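You operate a simulated robot arm through the tools that you are given. There is no shell and no other tool.

You are at the controls of a simulated robot arm. One attempt, no reset.

Task
Fetch the grey cap and set it on the green bay of the blue cart. Take the cloth on the top of the wooden bench with blue legs and put it away on the top of the square grey table. Put the black pad on the second shelf from the bottom of the tall rack. Take the white board on the kit bench top and put it away on the top of the wooden bench with blue legs. Put two of the rolls from the middle shelf of the low rack on the upper shelf of the low rack. Take the purple cloth and leave it on the shelf under the wooden box. The order is free.

The check looks at the end state, three seconds after you hand in, the way a careful person would. Anything else that was tipped, shoved, dropped, spilled or broken makes it a failure. Lids that push on must go on centred and level and be pressed home; caps that screw on are set level and turned clockwise until they are tight. Flat cloth is picked up by pressing the open fingertips on it (5 to 10 N) and closing them slowly along it; thin cloth reads only 2 to 8 mm in the jaws.

Robot
A 6-joint arm with a four-finger gripper on a trunk, on a base that drives. Base frame: it is fixed to the floor where the robot stands at the start and does not move with it; the origin is under the middle of the robot, x ahead of it, y to its left, z up. Units: cm, rad, N and s.
Its first joint turns from -2.897 to 2.897 rad. Places, roughly: black pad (6x6x5 cm) [210, 210, 90]; cloth (11x7x3 cm) [190, 200, 90]; green bay of the blue cart (31x24 cm) [156, 310, 86]; grey cap (7x7x4 cm) [20, 340, 90]; purple cloth (11x7x3 cm) [-400, -980, 90]; roll (6x6x5 cm) [480, -250, 60]; roll (7x7x4 cm) [540, -180, 60]; second shelf of the tall rack [630, 30, 70]; shelf under the wooden box [-340, -1000, 30]; top of the square grey table [290, -360, 80]; top of the wooden bench with blue legs [190, 150, 90]; upper shelf of the low rack [540, -160, 110]; white board [400, 125, 75]. Payload 3.43 kg.
The TCP is the grasp point between the finger pads, 3 cm short of the fingertips. In the tool frame z runs along the fingers and y along their closing line. The gripper opens to 12 cm. The gripper's body begins 8.5 cm behind the TCP.
Orientation is that of the tool frame in the base frame, as a unit quaternion [w, x, y, z]. With the fingers straight down and closing along the base's y, the tool's x points along the base's -x, its y along +y and its z along -z.

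Tools
- The arm moves only by the tool play_rows. Its argument "series" is a list of rows, each a list of 6 numbers: the shift along the base's x, y, z in cm, then the turn, a rotation vector about the base's x, y, z in rad. In form: [[dx, dy, dz, rx, ry, rz], ...]. A call has 1 to 20 rows; each row shifts and turns the commanded pose from where the row before left it. "gripper" is the finger opening in cm, from 0 to 12, set as the call begins (left out, the last holds). Each row takes 0.2 s and may step no farther than 5 cm and 0.15 rad from the row before; otherwise, or with a gripper value out of range, the whole call is refused. Where a pose cannot be reached the arm comes as near as it can. A force on the tool above 40 N (or 10 N above the force at the start of the call, whichever is more), or a blocked arm, ends the call early, and 0.2 s more pass. The fingers move at their own pace and stop on an object; they squeeze with about 41 N. The grip force told is the motor's: it shows also when the fingers shut on nothing. Time passes only in rows, and 0.2 s behind the last, so rows that do not move let the fingers close. The reply holds the time, the measured pose of the TCP, the force on the tool along the base axes, the opening and the grip force, in the units named above and with some noise, with the torque about the TCP (base axes, N m) and any sound that the robot's microphone picked up.
- Cameras (640 x 400 px; columns grow to the right, rows downward): "scene" is now at [-19.93, 18.39, 125.39]; the picture's right is [-0.19, -0.98, 0.00], its down [-0.19, 0.04, -0.98] and it looks along [0.96, -0.19, -0.20] (base axes); focal length 293 px, centre (320, 200). "wrist" rides on the gripper at [7.2, -1.7, -12] in the tool frame; the picture's right is [0.23, 0.97, 0.00], its down [-0.81, 0.19, -0.55] and it looks along [-0.54, 0.13, 0.83] (tool axes); focal length 275 px, centre (320, 200). There is no depth. A picture from a camera that has moved, and an enlarged one, comes with that camera's place and axes in the base frame and with its lens. The place of the scene camera against the robot may be out by one fixed shift of up to 1.2 cm in any direction.
- camera(camera): a new picture of that camera. The clock stands still meanwhile.
- roll_base(legs): drives the robot by 1 to 6 legs, each [ahead, turn to the left] in cm and rad, along the robot's own axes; the way and the turn of a leg run together, so that a leg with both is an arc; at most 150 cm and 3.142 rad a leg. The arm and the cameras ride along, it lands a little off, and it stops where it bumps. It gives what a move gives.
- pan_tilt(pan, tilt): turns the head with the scene camera to pan (to the left, within 2.496 rad either way) and tilt (down, from -0.506 to 1.204), counted from straight ahead of the robot. It gives what a move gives.
- enlarge(camera, box): a new picture of the part [left, top, right, bottom] of that camera's present view, enlarged. The clock stands still meanwhile.
- close_job(): hands the job in; it is judged then, once.

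Places have to be worked out from the pictures, the camera data and where the tool is seen. Open the gripper and draw the arm clear of the work before you hand the job in, unless the task says otherwise.

The tools are called after ">>>" as a command line: name --pt "numbers of a row" for each row, then --argument value for the rest, lists and objects as JSON in quotes. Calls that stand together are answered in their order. play_rows: Moves the arm, as the interface text tells. Its arguments: {"type":"object","properties":{"series":{"type":"array","items":{"type":"array","items":{"type":"number"}}},"gripper":{"type":"number"}},"required":["series"]} The other tools are called the same way: roll_base (legs) drives the base; pan_tilt (pan, tilt) turns the head that bears the scene camera; camera (camera) takes a picture; enlarge (camera, box) takes an enlarged picture of a part of a camera's view; close_job () hands the job in.

At the start:

```text
time: 0.0
position: [69.29, 22.94, 107.84]
ee_rot: [-0.002, 0.0, 1.0, 0.0]
wrist_force: [0.4, 0.6, -0.4]
torque: [-0.01, -0.02, -0.01]
finger_gap: 11.98
finger_force: 0.0
robot x, y, heading: [0.24, -0.18, 0.001]
head pan, tilt: [-0.194, 0.185]
```

scene: 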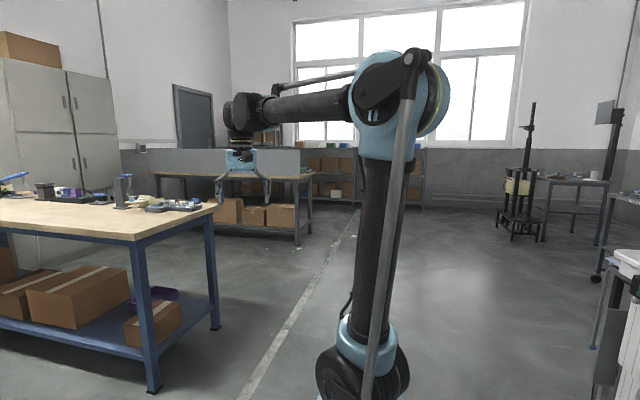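
wrist: 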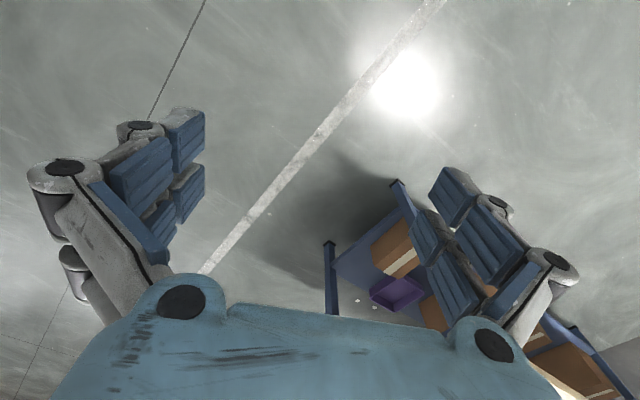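

The start pictures show the blue-legged wooden bench to the left ahead. I'll look around with the head before moving, starting toward the bench.

>>> pan_tilt --pan 0.6 --tilt 0.2

>>> camera --camera "scene"

>>> pan_tilt --pan 1.5 --tilt 0.2

>>> camera --camera "scene"

>>> pan_tilt --pan 2.4 --tilt 0.2

>>> camera --camera "scene"

>>> pan_tilt --pan -1.2 --tilt 0.2

>>> camera --camera "scene"

>>> pan_tilt --pan -2.2 --tilt 0.2

>>> camera --camera "scene"

```text
time: 1.1
position: [67.96, 22.86, 108.74]
ee_rot: [0.005, 0.0, 1.0, 0.001]
wrist_force: [-0.6, -0.6, -0.1]
torque: [0.05, -0.01, 0.0]
finger_gap: 12.0
finger_force: 0.2
robot x, y, heading: [-0.25, -0.29, -0.001]
head pan, tilt: [0.6, 0.201]
```

```text
taken
camera scene: at [-21.37, 25.44, 125.25], right [0.56, -0.83, -0.01], down [-0.18, -0.11, -0.98], along [0.81, 0.55, -0.21], focal length 293 px, centre (320, 200)
```

scene: 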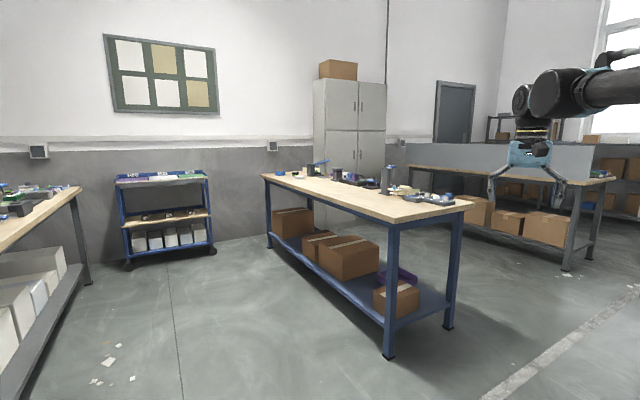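

```text
time: 2.3
position: [67.99, 22.99, 108.82]
ee_rot: [0.006, 0.001, 1.0, 0.0]
wrist_force: [0.1, -0.6, -0.1]
torque: [-0.04, -0.01, 0.0]
finger_gap: 11.99
finger_force: 0.0
robot x, y, heading: [-0.19, -0.01, -0.005]
head pan, tilt: [1.499, 0.201]
```

```text
taken
camera scene: at [-28.39, 29.48, 125.34], right [1.0, -0.07, -0.01], down [-0.03, -0.2, -0.98], along [0.07, 0.98, -0.2], focal length 293 px, centre (320, 200)
```

scene: 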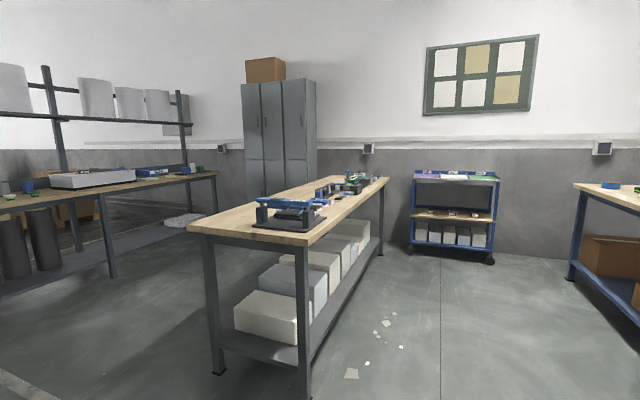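

```text
time: 3.5
position: [67.96, 22.97, 108.76]
ee_rot: [0.005, 0.0, 1.0, 0.0]
wrist_force: [-0.1, -0.3, -0.8]
torque: [0.04, 0.04, 0.0]
finger_gap: 12.0
finger_force: 0.0
robot x, y, heading: [0.22, 0.0, -0.001]
head pan, tilt: [2.4, 0.201]
```

```text
taken
camera scene: at [-35.93, 26.48, 125.44], right [0.68, 0.74, -0.01], down [0.13, -0.13, -0.98], along [-0.72, 0.66, -0.19], focal length 293 px, centre (320, 200)
```

scene: 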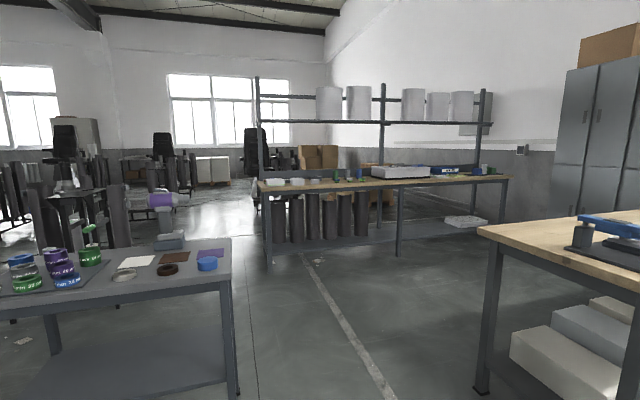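

```text
time: 6.5
position: [67.96, 22.94, 108.73]
ee_rot: [0.005, 0.0, 1.0, 0.0]
wrist_force: [-0.8, -0.2, 0.5]
torque: [0.03, 0.0, -0.01]
finger_gap: 12.01
finger_force: 0.1
robot x, y, heading: [0.12, 0.03, 0.005]
head pan, tilt: [-1.201, 0.201]
```

```text
taken
camera scene: at [-25.69, 11.5, 125.31], right [-0.93, -0.36, 0.01], down [-0.09, 0.19, -0.98], along [0.35, -0.91, -0.2], focal length 293 px, centre (320, 200)
```

scene: 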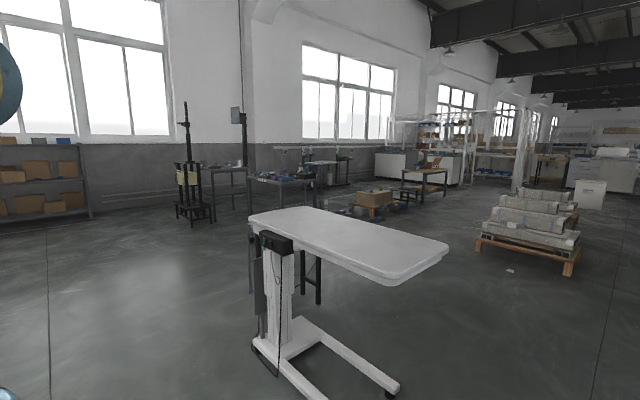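

```text
time: 7.8
position: [68.04, 22.86, 108.87]
ee_rot: [0.004, 0.0, 1.0, 0.001]
wrist_force: [-0.5, -0.5, 0.2]
torque: [0.03, 0.0, 0.0]
finger_gap: 12.0
finger_force: 0.1
robot x, y, heading: [-0.03, 0.23, 0.001]
head pan, tilt: [-2.201, 0.201]
```

```text
taken
camera scene: at [-34.55, 12.65, 125.43], right [-0.81, 0.59, 0.01], down [0.1, 0.16, -0.98], along [-0.58, -0.79, -0.19], focal length 293 px, centre (320, 200)
```

scene: 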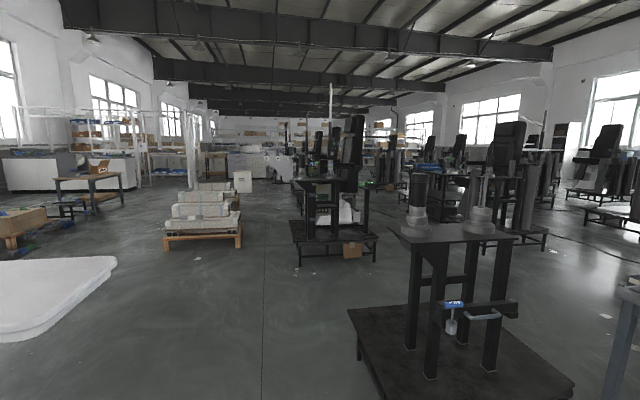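

The room is large; bench with blue legs is ahead-left, blue cart against the wall, grey-legged bench left. I'll zoom on each area to identify the objects.

>>> pan_tilt --pan 0.7 --tilt 0.25

>>> enlarge --camera "scene" --box '[250, 120, 530, 260]'

>>> enlarge --camera "scene" --box '[60, 120, 300, 260]'

>>> pan_tilt --pan 1.5 --tilt 0.25

>>> enlarge --camera "scene" --box '[190, 140, 430, 260]'

>>> enlarge --camera "scene" --box '[400, 140, 520, 260]'

>>> pan_tilt --pan 0.05 --tilt 0.2

>>> camera --camera "scene"

>>> pan_tilt --pan -0.5 --tilt 0.2

>>> camera --camera "scene"

```text
time: 10.3
position: [68.0, 22.96, 108.67]
ee_rot: [0.006, 0.0, 1.0, 0.0]
wrist_force: [0.3, -0.1, -0.6]
torque: [0.02, -0.02, -0.01]
finger_gap: 12.02
finger_force: 0.0
robot x, y, heading: [0.12, -0.01, -0.002]
head pan, tilt: [0.7, 0.25]
```

```text
2.29 times, centred on (390, 190) of scene
camera zoom: at [-21.92, 26.19, 124.8], right [0.64, -0.77, -0.01], down [-0.2, -0.16, -0.97], along [0.74, 0.62, -0.26], focal length 669 px, centre (160, 223)
```

zoom: 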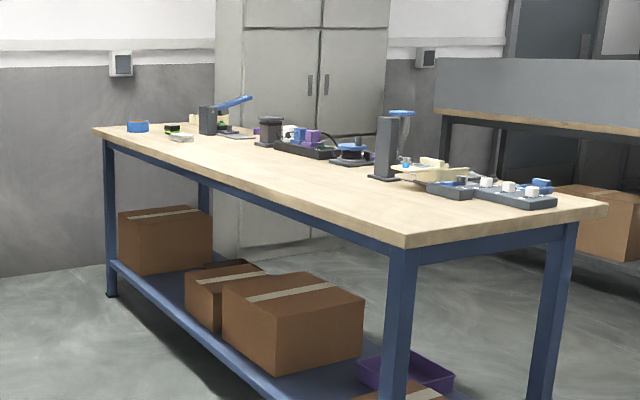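

```text
2.67 times, centred on (180, 190) of scene
camera zoom: at [-21.92, 26.19, 124.8], right [0.64, -0.77, -0.01], down [-0.2, -0.16, -0.97], along [0.74, 0.62, -0.26], focal length 780 px, centre (693, 227)
```

zoom: 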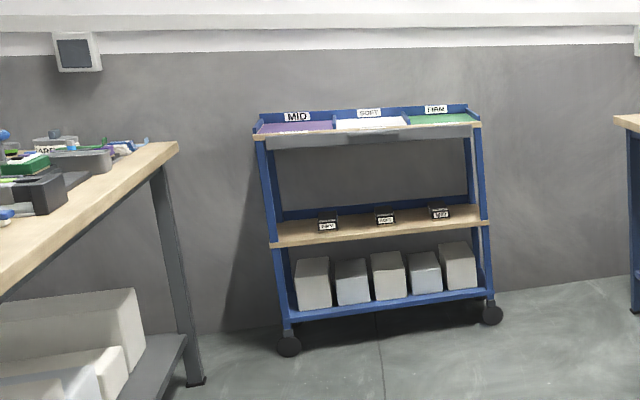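

```text
time: 11.5
position: [67.99, 22.99, 108.71]
ee_rot: [0.005, 0.0, 1.0, 0.0]
wrist_force: [0.5, -0.7, 0.0]
torque: [0.05, 0.01, -0.02]
finger_gap: 12.02
finger_force: 0.0
robot x, y, heading: [-0.1, -0.02, -0.0]
head pan, tilt: [1.499, 0.25]
```

```text
2.67 times, centred on (310, 200) of scene
camera zoom: at [-28.39, 29.5, 124.89], right [1.0, -0.07, -0.01], down [-0.03, -0.25, -0.97], along [0.07, 0.97, -0.25], focal length 780 px, centre (347, 200)
```

zoom: 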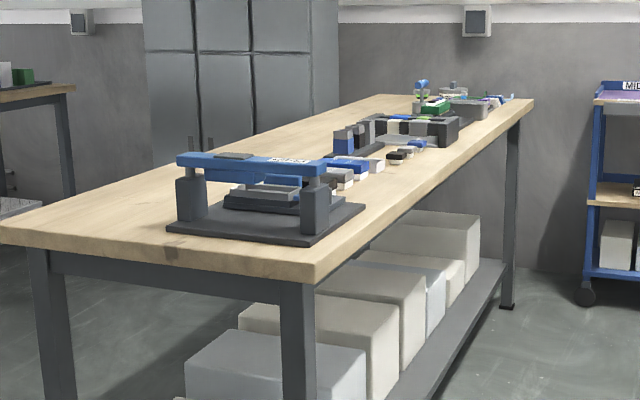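

```text
3.33 times, centred on (460, 200) of scene
camera zoom: at [-28.39, 29.5, 124.89], right [1.0, -0.07, -0.01], down [-0.03, -0.25, -0.97], along [0.07, 0.97, -0.25], focal length 975 px, centre (-147, 200)
```

zoom: 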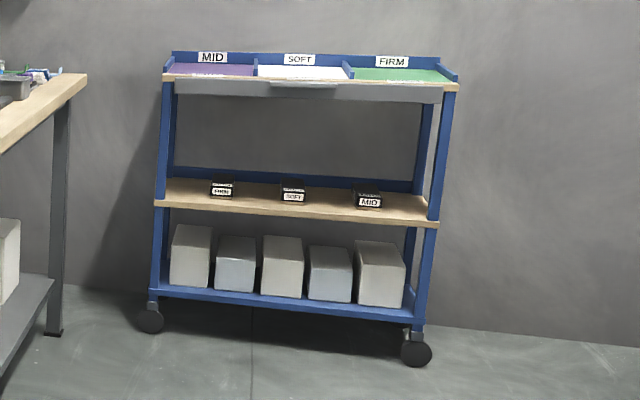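

```text
time: 13.0
position: [67.96, 22.95, 108.8]
ee_rot: [0.006, 0.0, 1.0, 0.0]
wrist_force: [0.5, -0.4, 0.0]
torque: [0.01, 0.04, -0.01]
finger_gap: 11.99
finger_force: 0.1
robot x, y, heading: [0.25, -0.28, 0.001]
head pan, tilt: [0.051, 0.201]
```

```text
taken
camera scene: at [-19.76, 20.66, 125.23], right [0.05, -1.0, 0.0], down [-0.21, -0.01, -0.98], along [0.98, 0.05, -0.21], focal length 293 px, centre (320, 200)
```

scene: 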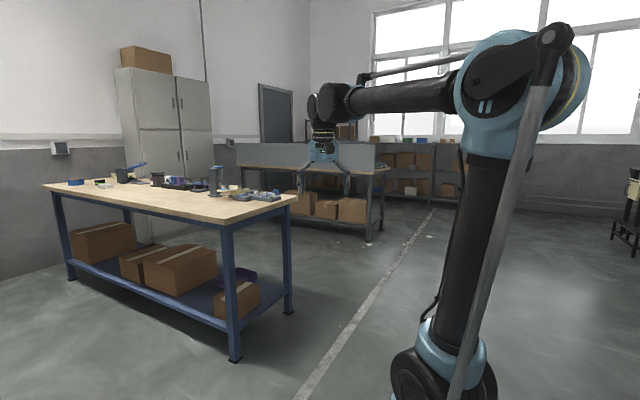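

```text
time: 14.0
position: [68.0, 22.94, 108.75]
ee_rot: [0.005, 0.0, 1.0, 0.0]
wrist_force: [0.3, 0.0, 0.5]
torque: [0.0, 0.0, -0.01]
finger_gap: 12.01
finger_force: 0.1
robot x, y, heading: [0.1, -0.39, -0.001]
head pan, tilt: [-0.499, 0.201]
```

```text
taken
camera scene: at [-20.88, 15.73, 125.24], right [-0.48, -0.88, 0.01], down [-0.19, 0.1, -0.98], along [0.86, -0.47, -0.21], focal length 293 px, centre (320, 200)
```

scene: 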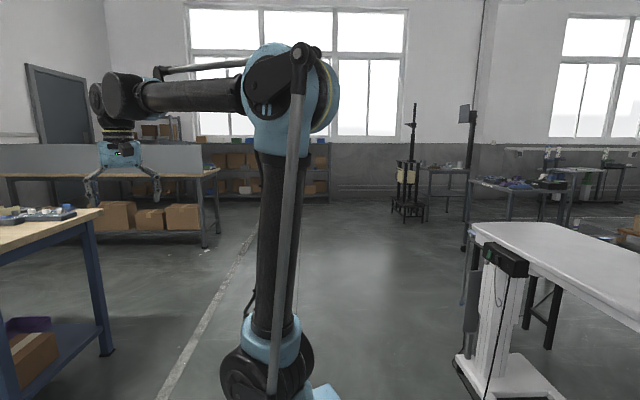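

Now I'll check the robot's own footprint by looking down, and zoom toward the far racks and the grey table.

>>> pan_tilt --pan -0.3 --tilt 1.2

>>> camera --camera "scene"

>>> pan_tilt --pan 1.2 --tilt 1.2

>>> camera --camera "scene"

>>> pan_tilt --pan -1.6 --tilt 1.2

>>> camera --camera "scene"

>>> pan_tilt --pan -0.9 --tilt 0.15

>>> enlarge --camera "scene" --box '[200, 90, 420, 230]'

>>> pan_tilt --pan 0.2 --tilt 0.15

>>> enlarge --camera "scene" --box '[240, 90, 480, 240]'

```text
time: 15.3
position: [67.99, 22.82, 108.67]
ee_rot: [0.005, -0.001, 1.0, 0.001]
wrist_force: [0.7, -0.3, 0.4]
torque: [-0.02, -0.01, 0.02]
finger_gap: 12.0
finger_force: 0.0
robot x, y, heading: [-0.12, -0.06, 0.002]
head pan, tilt: [-0.3, 1.201]
```

```text
taken
camera scene: at [-23.82, 18.53, 117.15], right [-0.3, -0.96, 0.0], down [-0.89, 0.28, -0.35], along [0.33, -0.11, -0.94], focal length 293 px, centre (320, 200)
```

scene: 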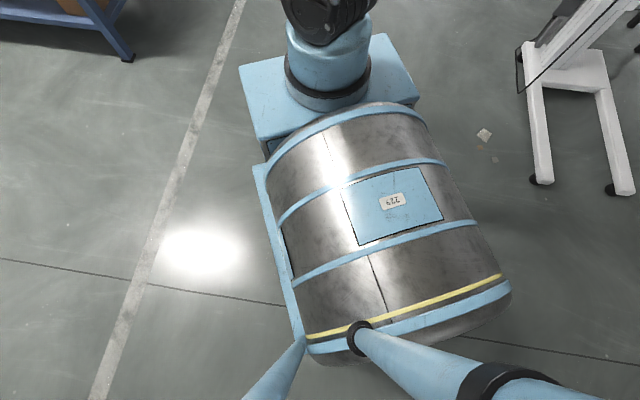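

```text
time: 16.9
position: [67.92, 22.88, 108.61]
ee_rot: [0.005, 0.0, 1.0, 0.0]
wrist_force: [-0.2, 0.1, -0.3]
torque: [-0.03, -0.03, 0.01]
finger_gap: 12.01
finger_force: 0.0
robot x, y, heading: [0.07, -0.04, 0.002]
head pan, tilt: [1.201, 1.201]
```

```text
taken
camera scene: at [-27.15, 25.39, 117.19], right [0.93, -0.36, -0.01], down [-0.34, -0.87, -0.36], along [0.12, 0.34, -0.93], focal length 293 px, centre (320, 200)
```

scene: 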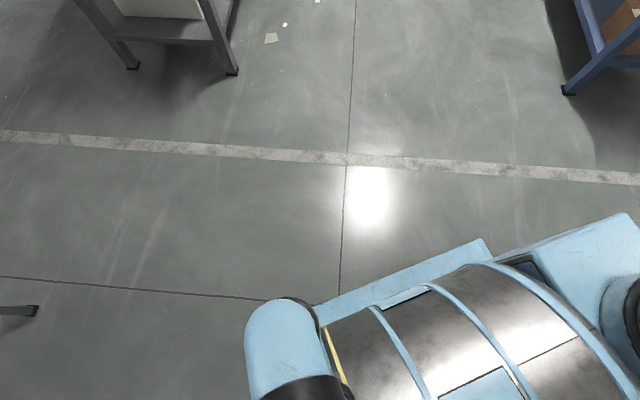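

```text
time: 19.3
position: [67.99, 22.89, 108.71]
ee_rot: [0.005, 0.0, 1.0, 0.0]
wrist_force: [0.8, -0.8, 0.1]
torque: [0.02, 0.03, 0.03]
finger_gap: 11.99
finger_force: 0.0
robot x, y, heading: [0.39, 0.42, -0.003]
head pan, tilt: [-1.6, 1.201]
```

```text
taken
camera scene: at [-29.33, 14.59, 117.22], right [-1.0, 0.03, 0.01], down [0.02, 0.93, -0.36], along [-0.02, -0.36, -0.93], focal length 293 px, centre (320, 200)
```

scene: 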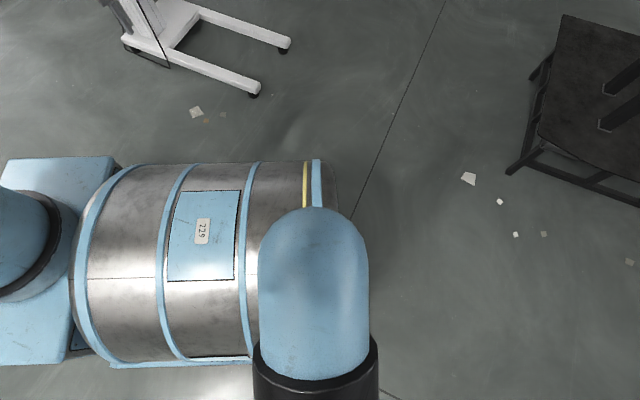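

```text
time: 20.6
position: [68.05, 22.99, 108.72]
ee_rot: [0.005, -0.001, 1.0, 0.0]
wrist_force: [0.4, 0.1, 0.4]
torque: [-0.03, 0.0, 0.02]
finger_gap: 12.0
finger_force: 0.1
robot x, y, heading: [0.19, 0.06, 0.0]
head pan, tilt: [-0.901, 0.15]
```

```text
2.86 times, centred on (310, 160) of scene
camera zoom: at [-23.3, 12.91, 125.74], right [-0.78, -0.62, 0.01], down [-0.11, 0.12, -0.99], along [0.61, -0.78, -0.16], focal length 836 px, centre (349, 314)
```

zoom: 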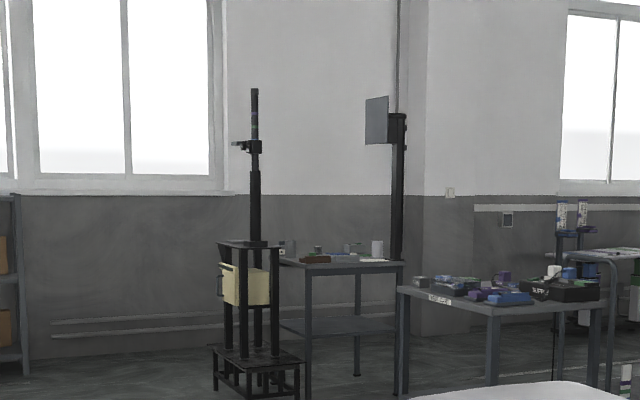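

```text
time: 22.0
position: [67.98, 22.95, 108.68]
ee_rot: [0.005, 0.0, 1.0, 0.0]
wrist_force: [0.0, 0.4, 1.0]
torque: [0.05, 0.02, 0.0]
finger_gap: 12.0
finger_force: 0.0
robot x, y, heading: [0.05, -0.24, -0.001]
head pan, tilt: [0.201, 0.15]
```

```text
2.67 times, centred on (360, 165) of scene
camera zoom: at [-19.97, 22.02, 125.7], right [0.2, -0.98, 0.0], down [-0.16, -0.03, -0.99], along [0.97, 0.2, -0.16], focal length 780 px, centre (213, 293)
```

zoom: 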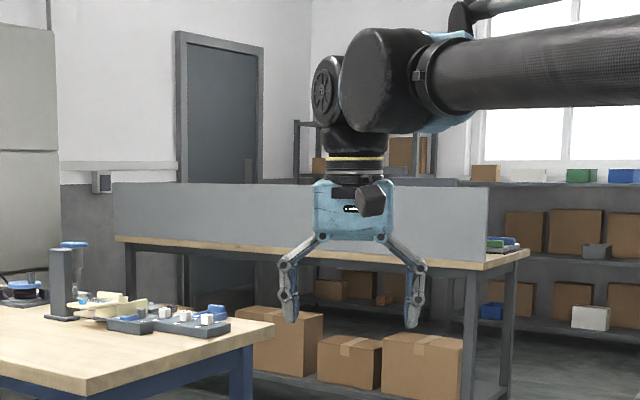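

The base footprint looks like roughly x −37…46, y ±23, with the arm axis about 29 ahead of centre; the room furniture is rotated about 64° (long axes). The aisle between the two benches is free and ends at the cart, so I turn left and drive up it part way, then look.

>>> roll_base --legs '[[0, 1.117], [140, 0]]'

>>> pan_tilt --pan -0.9 --tilt 0.35

>>> camera --camera "scene"

>>> pan_tilt --pan 0.8 --tilt 0.35

>>> camera --camera "scene"

>>> pan_tilt --pan 0.1 --tilt 0.35

>>> camera --camera "scene"

```text
time: 32.2
position: [73.41, 195.52, 108.75]
ee_rot: [0.004, -0.522, 0.853, 0.002]
wrist_force: [0.5, 0.2, 0.6]
torque: [0.0, 0.01, 0.02]
finger_gap: 12.02
finger_force: 0.1
robot x, y, heading: [63.35, 124.18, 1.098]
head pan, tilt: [0.201, 0.15]
```

```text
time: 33.5
position: [72.8, 194.3, 109.53]
ee_rot: [0.009, -0.521, 0.853, 0.006]
wrist_force: [0.8, 0.2, -0.1]
torque: [0.04, -0.01, -0.02]
finger_gap: 12.0
finger_force: 0.1
robot x, y, heading: [63.02, 124.64, 1.097]
head pan, tilt: [-0.901, 0.351]
```

```text
taken
camera scene: at [42.15, 110.11, 123.88], right [0.2, -0.98, 0.01], down [-0.34, -0.08, -0.94], along [0.92, 0.18, -0.35], focal length 293 px, centre (320, 200)
```

scene: 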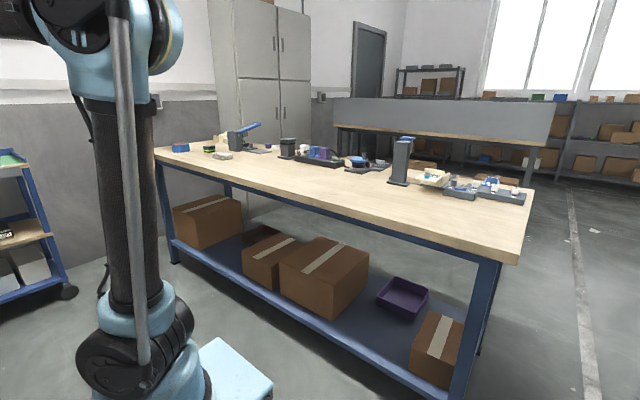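

```text
time: 35.2
position: [72.89, 194.3, 109.49]
ee_rot: [0.01, -0.522, 0.853, 0.006]
wrist_force: [0.6, 0.3, -0.2]
torque: [-0.01, 0.03, 0.0]
finger_gap: 12.0
finger_force: 0.1
robot x, y, heading: [63.1, 124.41, 1.097]
head pan, tilt: [0.799, 0.351]
```

```text
taken
camera scene: at [30.05, 117.12, 123.87], right [0.95, 0.32, -0.01], down [0.1, -0.34, -0.94], along [-0.3, 0.89, -0.35], focal length 293 px, centre (320, 200)
```

scene: 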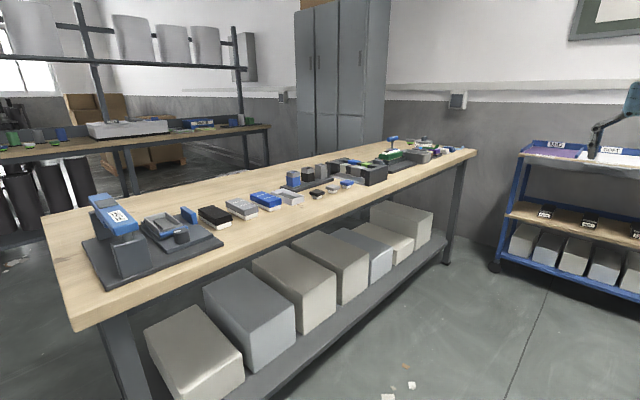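

```text
time: 36.3
position: [73.02, 194.4, 109.53]
ee_rot: [0.01, -0.523, 0.852, 0.005]
wrist_force: [0.9, 0.1, 0.6]
torque: [0.03, -0.01, 0.01]
finger_gap: 12.03
finger_force: 0.1
robot x, y, heading: [63.06, 124.59, 1.097]
head pan, tilt: [0.099, 0.351]
```

```text
taken
camera scene: at [36.42, 116.96, 123.83], right [0.93, -0.37, 0.0], down [-0.13, -0.33, -0.93], along [0.34, 0.87, -0.36], focal length 293 px, centre (320, 200)
```

scene: 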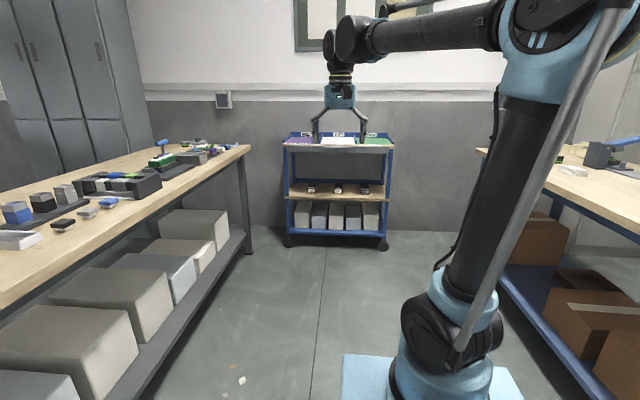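

Driving works. I zoom on the far end of the grey bench (cap), the blue-legged bench's far end (pad, cloth), and the cart's bays.

>>> enlarge --camera "scene" --box '[120, 120, 260, 207]'

>>> enlarge --camera "scene" --box '[270, 110, 410, 197]'

>>> pan_tilt --pan -0.9 --tilt 0.35

>>> enlarge --camera "scene" --box '[150, 110, 310, 210]'

>>> enlarge --camera "scene" --box '[270, 120, 430, 220]'

>>> enlarge --camera "scene" --box '[390, 130, 550, 230]'

>>> pan_tilt --pan 0.8 --tilt 0.35

>>> enlarge --camera "scene" --box '[180, 120, 340, 220]'

>>> enlarge --camera "scene" --box '[330, 120, 490, 220]'

```text
4.57 times, centred on (190, 164) of scene
camera zoom: at [36.42, 116.96, 123.83], right [0.93, -0.37, 0.0], down [-0.13, -0.33, -0.93], along [0.34, 0.87, -0.36], focal length 1337 px, centre (914, 367)
```

zoom: 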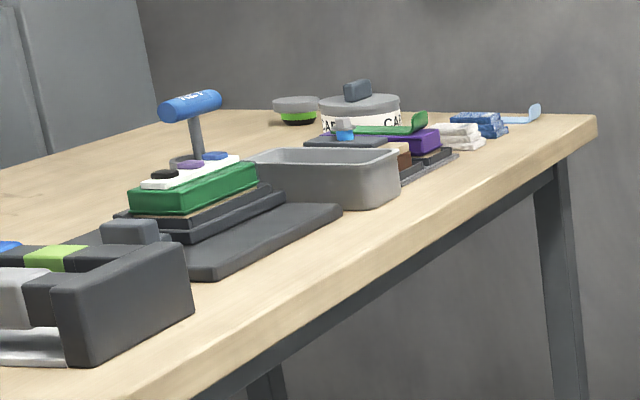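

```text
4.57 times, centred on (340, 154) of scene
camera zoom: at [36.42, 116.96, 123.83], right [0.93, -0.37, 0.0], down [-0.13, -0.33, -0.93], along [0.34, 0.87, -0.36], focal length 1337 px, centre (229, 413)
```

zoom: 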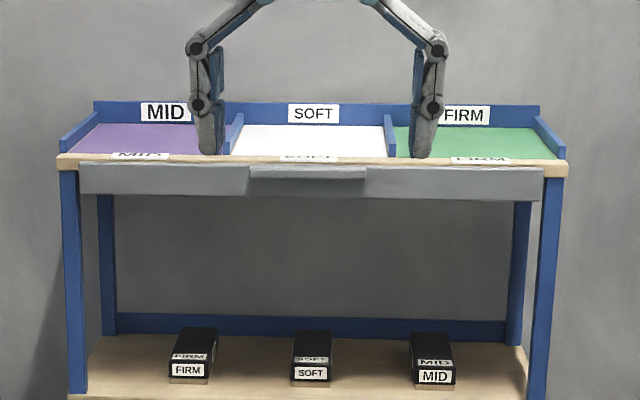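

```text
time: 37.6
position: [72.92, 194.37, 109.54]
ee_rot: [0.01, -0.522, 0.853, 0.006]
wrist_force: [-1.5, 0.0, 0.2]
torque: [0.01, 0.01, -0.03]
finger_gap: 11.98
finger_force: 0.1
robot x, y, heading: [63.06, 124.41, 1.095]
head pan, tilt: [-0.901, 0.351]
```

```text
4.00 times, centred on (230, 160) of scene
camera zoom: at [42.15, 110.11, 123.88], right [0.2, -0.98, 0.01], down [-0.34, -0.08, -0.94], along [0.92, 0.18, -0.35], focal length 1170 px, centre (680, 360)
```

zoom: 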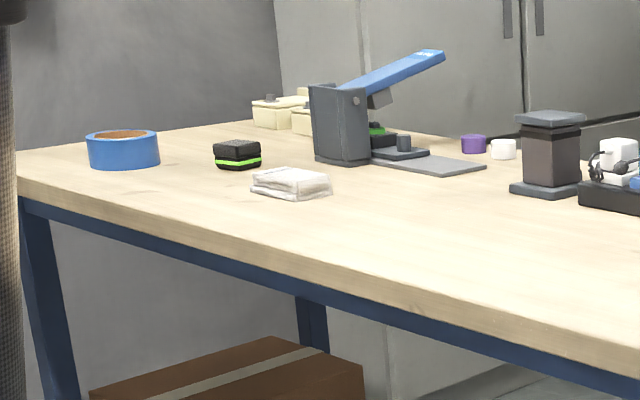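

```text
4.00 times, centred on (350, 170) of scene
camera zoom: at [42.15, 110.11, 123.88], right [0.2, -0.98, 0.01], down [-0.34, -0.08, -0.94], along [0.92, 0.18, -0.35], focal length 1170 px, centre (200, 320)
```

zoom: 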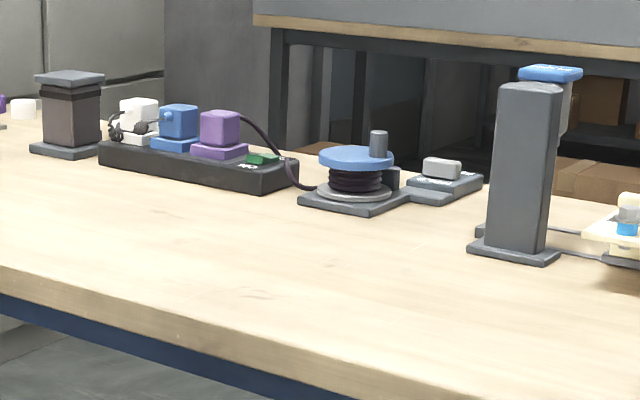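

```text
4.00 times, centred on (470, 180) of scene
camera zoom: at [42.15, 110.11, 123.88], right [0.2, -0.98, 0.01], down [-0.34, -0.08, -0.94], along [0.92, 0.18, -0.35], focal length 1170 px, centre (-280, 280)
```

zoom: 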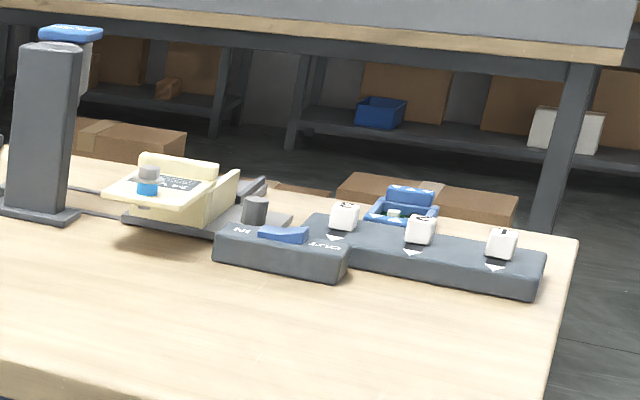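

```text
time: 39.3
position: [72.95, 194.39, 109.72]
ee_rot: [0.01, -0.521, 0.853, 0.006]
wrist_force: [-0.2, -0.1, 0.9]
torque: [0.0, -0.01, 0.0]
finger_gap: 12.02
finger_force: 0.1
robot x, y, heading: [62.86, 124.41, 1.096]
head pan, tilt: [0.799, 0.351]
```

```text
4.00 times, centred on (260, 170) of scene
camera zoom: at [30.05, 117.12, 123.87], right [0.95, 0.32, -0.01], down [0.1, -0.34, -0.94], along [-0.3, 0.89, -0.35], focal length 1170 px, centre (560, 320)
```

zoom: 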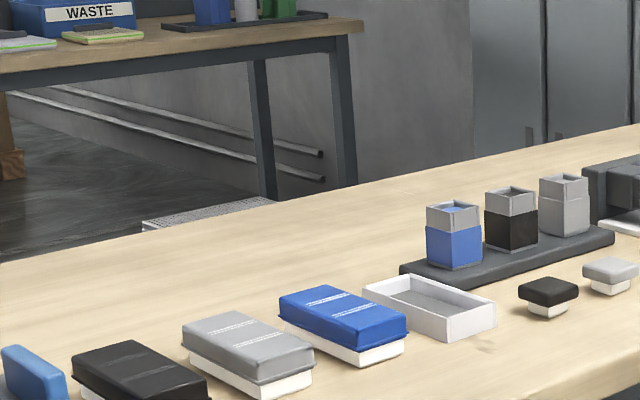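

```text
4.00 times, centred on (410, 170) of scene
camera zoom: at [30.05, 117.12, 123.87], right [0.95, 0.32, -0.01], down [0.1, -0.34, -0.94], along [-0.3, 0.89, -0.35], focal length 1170 px, centre (-40, 320)
```

zoom: 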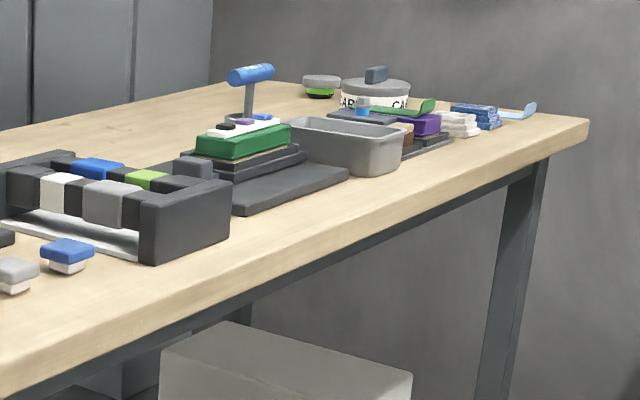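

Cap (grey disc with green/black band) is near (24,327); pad ≈(195,205); folded white cloth ≈(183,191). I raise the tool for clearance, drive further up the aisle and turn to face the grey-legged bench.

>>> play_rows --pt "0 0 5 0 0 0" --pt "0 0 5 0 0 0" --pt "0 0 5 0 0 0" --pt "0 0 5 0 0 0" --pt "0 0 0 0 0 0"

>>> roll_base --legs '[[0, 0.125], [129, 0], [0, 1.478]]'

>>> pan_tilt --pan -0.15 --tilt 0.5

>>> camera --camera "scene"

>>> camera --camera "wrist"

```text
time: 40.5
position: [72.84, 194.46, 129.44]
ee_rot: [0.01, -0.522, 0.853, 0.005]
wrist_force: [0.1, 0.4, 0.5]
torque: [0.03, 0.01, -0.04]
finger_gap: 11.99
finger_force: 0.0
robot x, y, heading: [63.27, 124.63, 1.094]
head pan, tilt: [0.799, 0.351]
```

```text
time: 51.8
position: [37.77, 253.36, 129.4]
ee_rot: [-0.002, 0.975, -0.223, -0.011]
wrist_force: [-0.7, -0.2, -0.5]
torque: [-0.02, 0.02, 0.0]
finger_gap: 11.98
finger_force: 0.2
robot x, y, heading: [108.07, 245.6, 2.695]
head pan, tilt: [0.799, 0.351]
```

```text
time: 53.0
position: [39.14, 252.54, 130.25]
ee_rot: [-0.003, 0.975, -0.223, -0.018]
wrist_force: [-0.7, 0.1, -1.2]
torque: [-0.02, 0.01, 0.01]
finger_gap: 12.01
finger_force: 0.1
robot x, y, heading: [108.17, 246.0, 2.694]
head pan, tilt: [-0.15, 0.499]
```

```text
taken
camera scene: at [119.09, 222.32, 122.47], right [0.57, 0.82, 0.0], down [0.41, -0.28, -0.87], along [-0.72, 0.49, -0.49], focal length 293 px, centre (320, 200)
```

scene: 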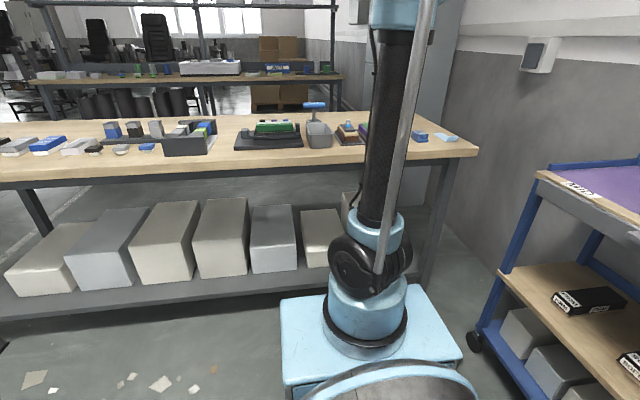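

```text
taken
camera wrist: at [46.77, 250.91, 142.05], right [-0.22, -0.98, -0.01], down [-0.8, 0.17, 0.58], along [-0.57, 0.13, -0.81], focal length 275 px, centre (320, 200)
```

wrist: 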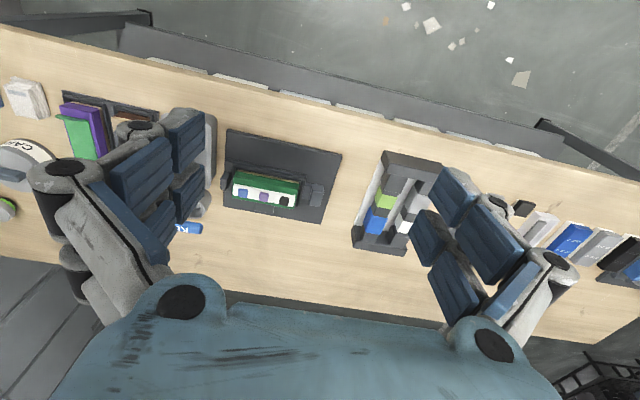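

The wrist view puts the cap near (24.5, 333). I drive 13 cm nearer to the bench and then bring the tool above the cap at height.

>>> roll_base --legs '[[13, 0]]'

>>> play_rows --pt "0 5 0 0 0 0" --pt "0 5 0 0 0 0" --pt "0 5 0 0 0 0" --pt "0 5 0 0 0 0" --pt "0 5 0 0 0 0" --pt "0 5 0 0 0 0" --pt "0 5 0 0 0 0" --pt "0 5 0 0 0 0" --pt "0 5 0 0 0 0" --pt "0 5 0 0 0 0" --pt "0 5 0 0 0 0" --pt "0 0 0 0 0 0"

>>> camera --camera "wrist"

```text
time: 54.3
position: [27.36, 258.31, 130.28]
ee_rot: [-0.003, 0.974, -0.225, -0.017]
wrist_force: [-0.1, 0.4, 0.4]
torque: [0.01, -0.04, -0.02]
finger_gap: 12.0
finger_force: 0.0
robot x, y, heading: [96.36, 251.66, 2.687]
head pan, tilt: [-0.15, 0.499]
```

```text
time: 56.9
position: [29.0, 312.58, 130.96]
ee_rot: [-0.005, 0.974, -0.224, -0.023]
wrist_force: [-0.1, 0.3, -1.1]
torque: [0.01, 0.06, 0.02]
finger_gap: 12.01
finger_force: 0.1
robot x, y, heading: [96.88, 251.97, 2.693]
head pan, tilt: [-0.15, 0.499]
```

```text
taken
camera wrist: at [36.72, 310.82, 142.73], right [-0.22, -0.98, -0.01], down [-0.79, 0.17, 0.59], along [-0.58, 0.14, -0.81], focal length 275 px, centre (320, 200)
```

wrist: 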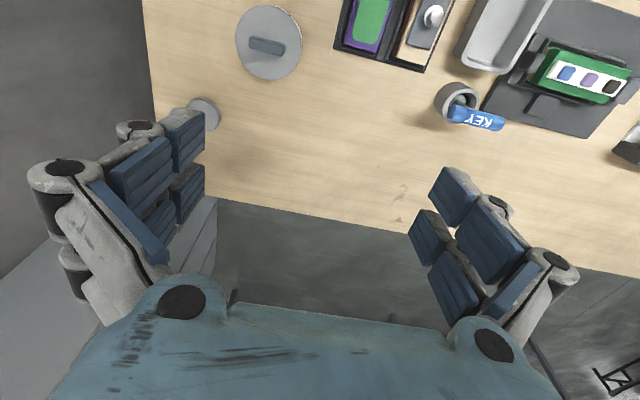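

Cap now judged at about (24.7, 336), cap top ≈ z 92. The tool has a small 0.047 rad tilt, which I correct while moving above the cap, staying high, then I'll check again.

>>> play_rows --pt "-0.9 4.7 0 -0.004 -0.009 0" --pt "-0.9 4.7 0 -0.004 -0.009 0" --pt "-0.9 4.7 0 -0.004 -0.009 0" --pt "-0.8 4.7 0 -0.004 -0.008 0" --pt "-0.8 4.6 0 -0.004 -0.008 0" --pt "0 0 -5 0 0 0" --pt "0 0 -5 0 0 0" --pt "0 0 -3 0 0 0" --pt "0 0 0 0 0 0"

>>> camera --camera "wrist"

```text
time: 58.9
position: [29.31, 322.75, 112.19]
ee_rot: [0.0, 0.975, -0.223, 0.0]
wrist_force: [-0.1, -0.6, -0.1]
torque: [0.01, 0.01, 0.03]
finger_gap: 12.01
finger_force: 0.0
out of reach, approached as far as the arm can: row 1, 2, 3, 4, 5
robot x, y, heading: [96.37, 251.6, 2.689]
head pan, tilt: [-0.15, 0.499]
```

```text
taken
camera wrist: at [36.54, 321.19, 124.33], right [-0.22, -0.98, 0.0], down [-0.81, 0.18, 0.55], along [-0.54, 0.12, -0.83], focal length 275 px, centre (320, 200)
```

wrist: 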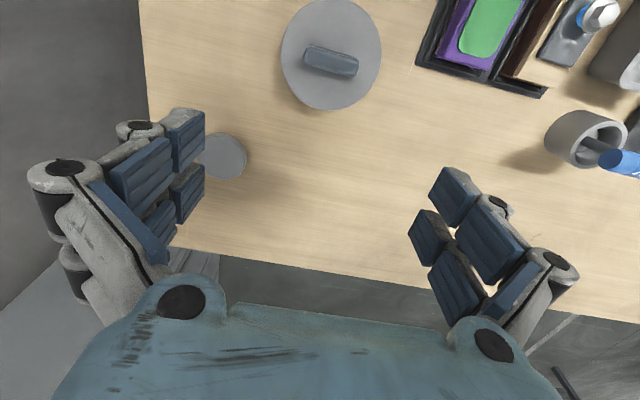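

Good: tilt is fixed and the cap is consistently at (24.6, 336.4); the reach at height was limited, so I shift at this lower level.

>>> play_rows --pt "-1.2 3.4 0 0 0 0" --pt "-1.2 3.4 0 0 0 0" --pt "-1.2 3.4 -2 0 0 0" --pt "-1.1 3.4 -2 0 0 0" --pt "0 0 0 0 0 0"

>>> camera --camera "wrist"

```text
time: 60.1
position: [24.52, 336.43, 108.35]
ee_rot: [0.0, 0.975, -0.224, 0.0]
wrist_force: [-0.1, 0.3, 0.3]
torque: [0.03, 0.02, 0.01]
finger_gap: 11.99
finger_force: 0.1
robot x, y, heading: [96.22, 251.73, 2.691]
head pan, tilt: [-0.15, 0.499]
```

```text
taken
camera wrist: at [31.83, 335.02, 120.52], right [-0.22, -0.98, 0.0], down [-0.81, 0.18, 0.55], along [-0.54, 0.12, -0.83], focal length 275 px, centre (320, 200)
```

wrist: 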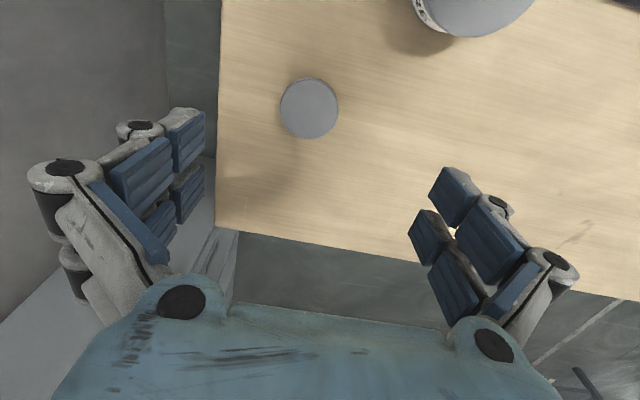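

Triangulating the two views gives the cap at about (23.4, 338.2), top z ≈ 88 (so the bench top is ≈84). I centre over it and descend part way.

>>> play_rows --pt "-0.6 0.9 -3 0 0 0" --pt "-0.5 0.9 -3 0 0 0" --pt "0 0 -4 0 0 0" --pt "0 0 -2.3 0 0 0" --pt "0 0 0 0 0 0"

>>> camera --camera "wrist"

```text
time: 61.3
position: [23.78, 338.09, 95.97]
ee_rot: [0.001, 0.975, -0.224, 0.0]
wrist_force: [0.3, 0.0, -0.6]
torque: [0.0, -0.03, 0.0]
finger_gap: 11.98
finger_force: 0.1
robot x, y, heading: [96.5, 251.72, 2.689]
head pan, tilt: [-0.15, 0.499]
```

```text
taken
camera wrist: at [30.93, 336.59, 107.97], right [-0.22, -0.98, 0.0], down [-0.81, 0.18, 0.55], along [-0.54, 0.12, -0.83], focal length 275 px, centre (320, 200)
```

wrist: 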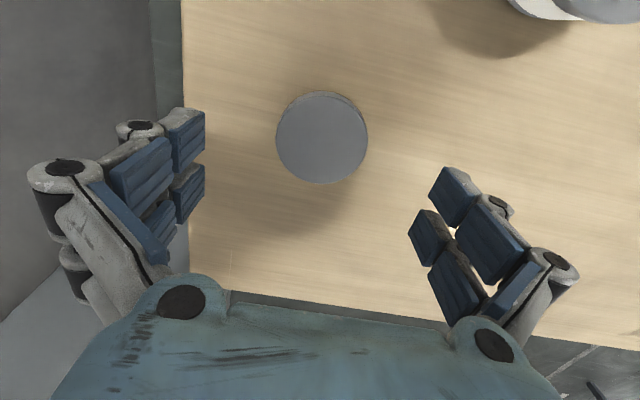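

The cap is centred between the fingers (measured diameter ≈6.8). I descend to z ≈88.6 and close on it.

>>> play_rows --pt "-0.1 0 -3 0 0 0" --pt "-0.1 0 -2 0 0 0" --pt "0 0 -1.4 0 0 0" --pt "0 0 -1 0 0 0" --pt "0 0 0 0 0 0"

>>> play_rows --pt "0 0 0 0 0 0" --pt "0 0 0 0 0 0" --pt "0 0 0 0 0 0" --pt "0 0 0 0 0 0" --gripper 5

>>> camera --camera "wrist"

```text
time: 62.5
position: [23.38, 337.98, 88.56]
ee_rot: [-0.001, 0.975, -0.224, 0.001]
wrist_force: [0.1, -0.3, 0.1]
torque: [-0.06, 0.0, 0.0]
finger_gap: 12.0
finger_force: 0.0
robot x, y, heading: [96.58, 251.52, 2.683]
head pan, tilt: [-0.15, 0.499]
```

```text
time: 63.2
position: [24.54, 337.51, 89.86]
ee_rot: [-0.001, 0.975, -0.224, -0.006]
wrist_force: [-2.3, 1.6, -3.4]
torque: [-0.11, -0.13, -0.04]
finger_gap: 6.19
finger_force: 40.7
robot x, y, heading: [96.16, 251.82, 2.69]
head pan, tilt: [-0.15, 0.499]
stopped in row 3: the force on the tool passed its limit at 41 N (the readings are from after the stop); the commanded pose is now the measured one
```

```text
taken
camera wrist: at [31.84, 335.98, 101.82], right [-0.22, -0.98, 0.0], down [-0.81, 0.18, 0.56], along [-0.55, 0.12, -0.83], focal length 275 px, centre (320, 200)
```

wrist: 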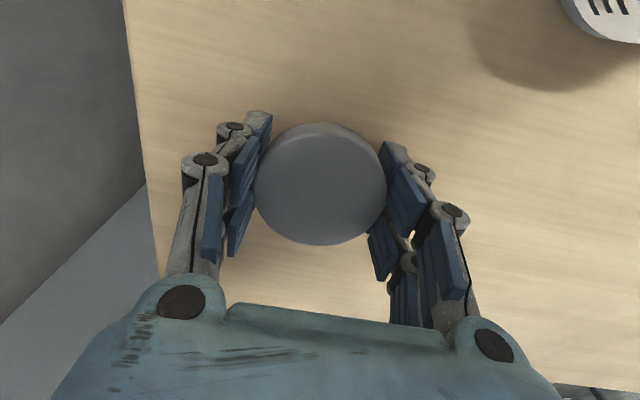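

The fingers stopped on the cap at 6.19 cm with 40.7 N. I lift gently and check that it comes along.

>>> play_rows --pt "0 0 1 0 0 0" --pt "0 0 2 0 0 0" --pt "0 0 3 0 0 0" --pt "0 0 4 0 0 0" --pt "0 0 0 0 0 0"

>>> camera --camera "wrist"

```text
time: 64.4
position: [24.41, 337.57, 99.95]
ee_rot: [-0.002, 0.975, -0.223, -0.007]
wrist_force: [0.5, -0.4, -0.1]
torque: [-0.02, -0.01, 0.01]
finger_gap: 6.18
finger_force: 41.3
robot x, y, heading: [96.29, 252.06, 2.689]
head pan, tilt: [-0.15, 0.499]
```

```text
taken
camera wrist: at [31.86, 335.96, 111.93], right [-0.22, -0.98, 0.0], down [-0.81, 0.18, 0.56], along [-0.55, 0.12, -0.83], focal length 275 px, centre (320, 200)
```

wrist: 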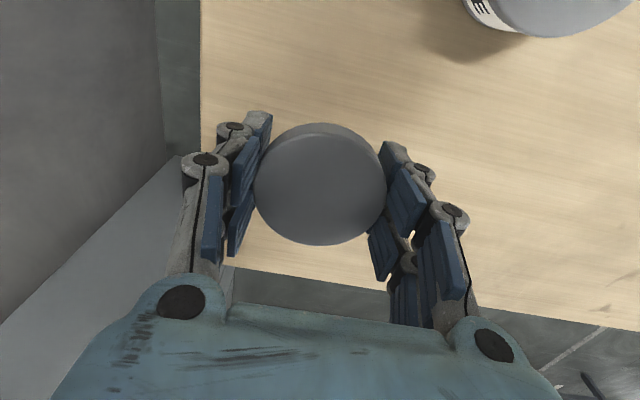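

The cap is firmly held, its bottom about 4.2 cm below the TCP. I raise it and back the robot off 25 cm, then look at the cart.

>>> play_rows --pt "0 0 3 0 0 0" --pt "0 0 4 0 0 0" --pt "0 0 3 0 0 0" --pt "0 0 0 0 0 0"

>>> roll_base --legs '[[-25, 0]]'

>>> pan_tilt --pan -1.3 --tilt 0.45

>>> camera --camera "scene"

```text
time: 65.4
position: [24.88, 336.69, 109.18]
ee_rot: [-0.001, 0.975, -0.224, -0.005]
wrist_force: [-0.7, 1.1, -0.6]
torque: [-0.02, -0.05, 0.02]
finger_gap: 6.18
finger_force: 41.2
out of reach, approached as far as the arm can: row 3
robot x, y, heading: [96.45, 251.64, 2.691]
head pan, tilt: [-0.15, 0.499]
```

```text
time: 67.3
position: [47.56, 325.7, 109.17]
ee_rot: [-0.001, 0.975, -0.224, -0.006]
wrist_force: [0.4, 0.7, 0.0]
torque: [0.0, -0.02, 0.02]
finger_gap: 6.18
finger_force: 40.8
robot x, y, heading: [119.2, 240.59, 2.687]
head pan, tilt: [-0.15, 0.499]
```

```text
time: 68.7
position: [48.65, 325.44, 110.67]
ee_rot: [-0.002, 0.975, -0.224, -0.012]
wrist_force: [-0.3, -0.5, -1.4]
torque: [0.02, 0.0, 0.03]
finger_gap: 6.19
finger_force: 40.9
robot x, y, heading: [119.22, 240.66, 2.689]
head pan, tilt: [-1.3, 0.45]
```

```text
taken
camera scene: at [139.18, 220.87, 123.01], right [0.98, -0.18, 0.01], down [-0.07, -0.43, -0.9], along [0.17, 0.88, -0.44], focal length 293 px, centre (320, 200)
```

scene: 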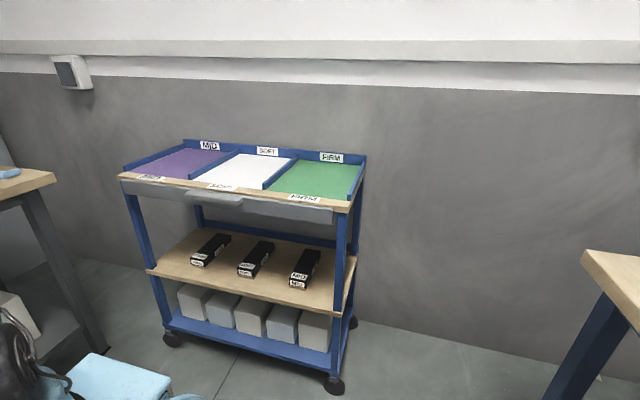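

Green bay's centre computes to about (156, 312), surface z≈86–87. I swing the cap over in a straight line at height, removing the slight tilt.

>>> play_rows --pt "4.8 -0.75 0 -0.002 -0.0045 0" --pt "4.8 -0.75 0 -0.002 -0.0045 0" --pt "4.8 -0.75 0 -0.002 -0.0045 0" --pt "4.8 -0.75 0 -0.002 -0.0045 0" --pt "4.8 -0.75 0 -0.0013 -0.0045 0" --pt "4.8 -0.75 0 0 0 0" --pt "4.8 -0.75 0 0 0 0" --pt "4.8 -0.75 0 0 0 0" --pt "4.8 -0.75 0 0 0 0" --pt "4.8 -0.75 0 0 0 0" --pt "4.8 -0.75 0 0 0 0" --pt "4.8 -0.75 0 0 0 0" --pt "4.8 -0.75 0 0 0 0" --pt "4.8 -0.75 0 0 0 0" --pt "4.8 -0.75 0 0 0 0" --pt "4.8 -0.75 0 0 0 0" --pt "4.8 -0.75 0 0 0 0" --pt "4.8 -0.75 0 0 0 0" --pt "4.8 -0.75 0 0 0 0" --pt "0 0 0 0 0 0"

>>> camera --camera "wrist"

>>> camera --camera "scene"

```text
time: 72.8
position: [140.08, 310.81, 110.63]
ee_rot: [-0.001, 0.975, -0.224, 0.0]
wrist_force: [-0.3, -0.4, -0.7]
torque: [0.0, 0.01, 0.01]
finger_gap: 6.17
finger_force: 41.8
robot x, y, heading: [118.87, 240.37, 2.686]
head pan, tilt: [-1.3, 0.45]
```

```text
taken
camera wrist: at [147.32, 309.28, 122.63], right [-0.22, -0.98, 0.0], down [-0.81, 0.18, 0.55], along [-0.54, 0.12, -0.83], focal length 275 px, centre (320, 200)
```

wrist: 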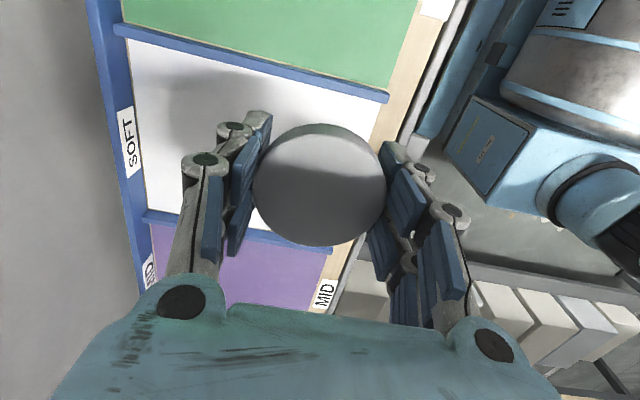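

```text
taken
camera scene: at [139.22, 220.86, 123.0], right [0.98, -0.18, 0.01], down [-0.07, -0.43, -0.9], along [0.17, 0.88, -0.44], focal length 293 px, centre (320, 200)
```

scene: 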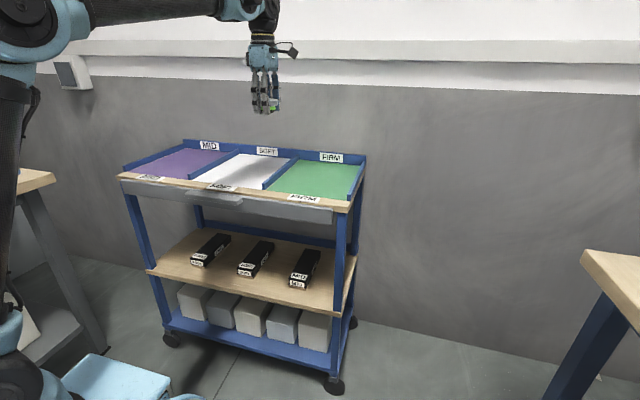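

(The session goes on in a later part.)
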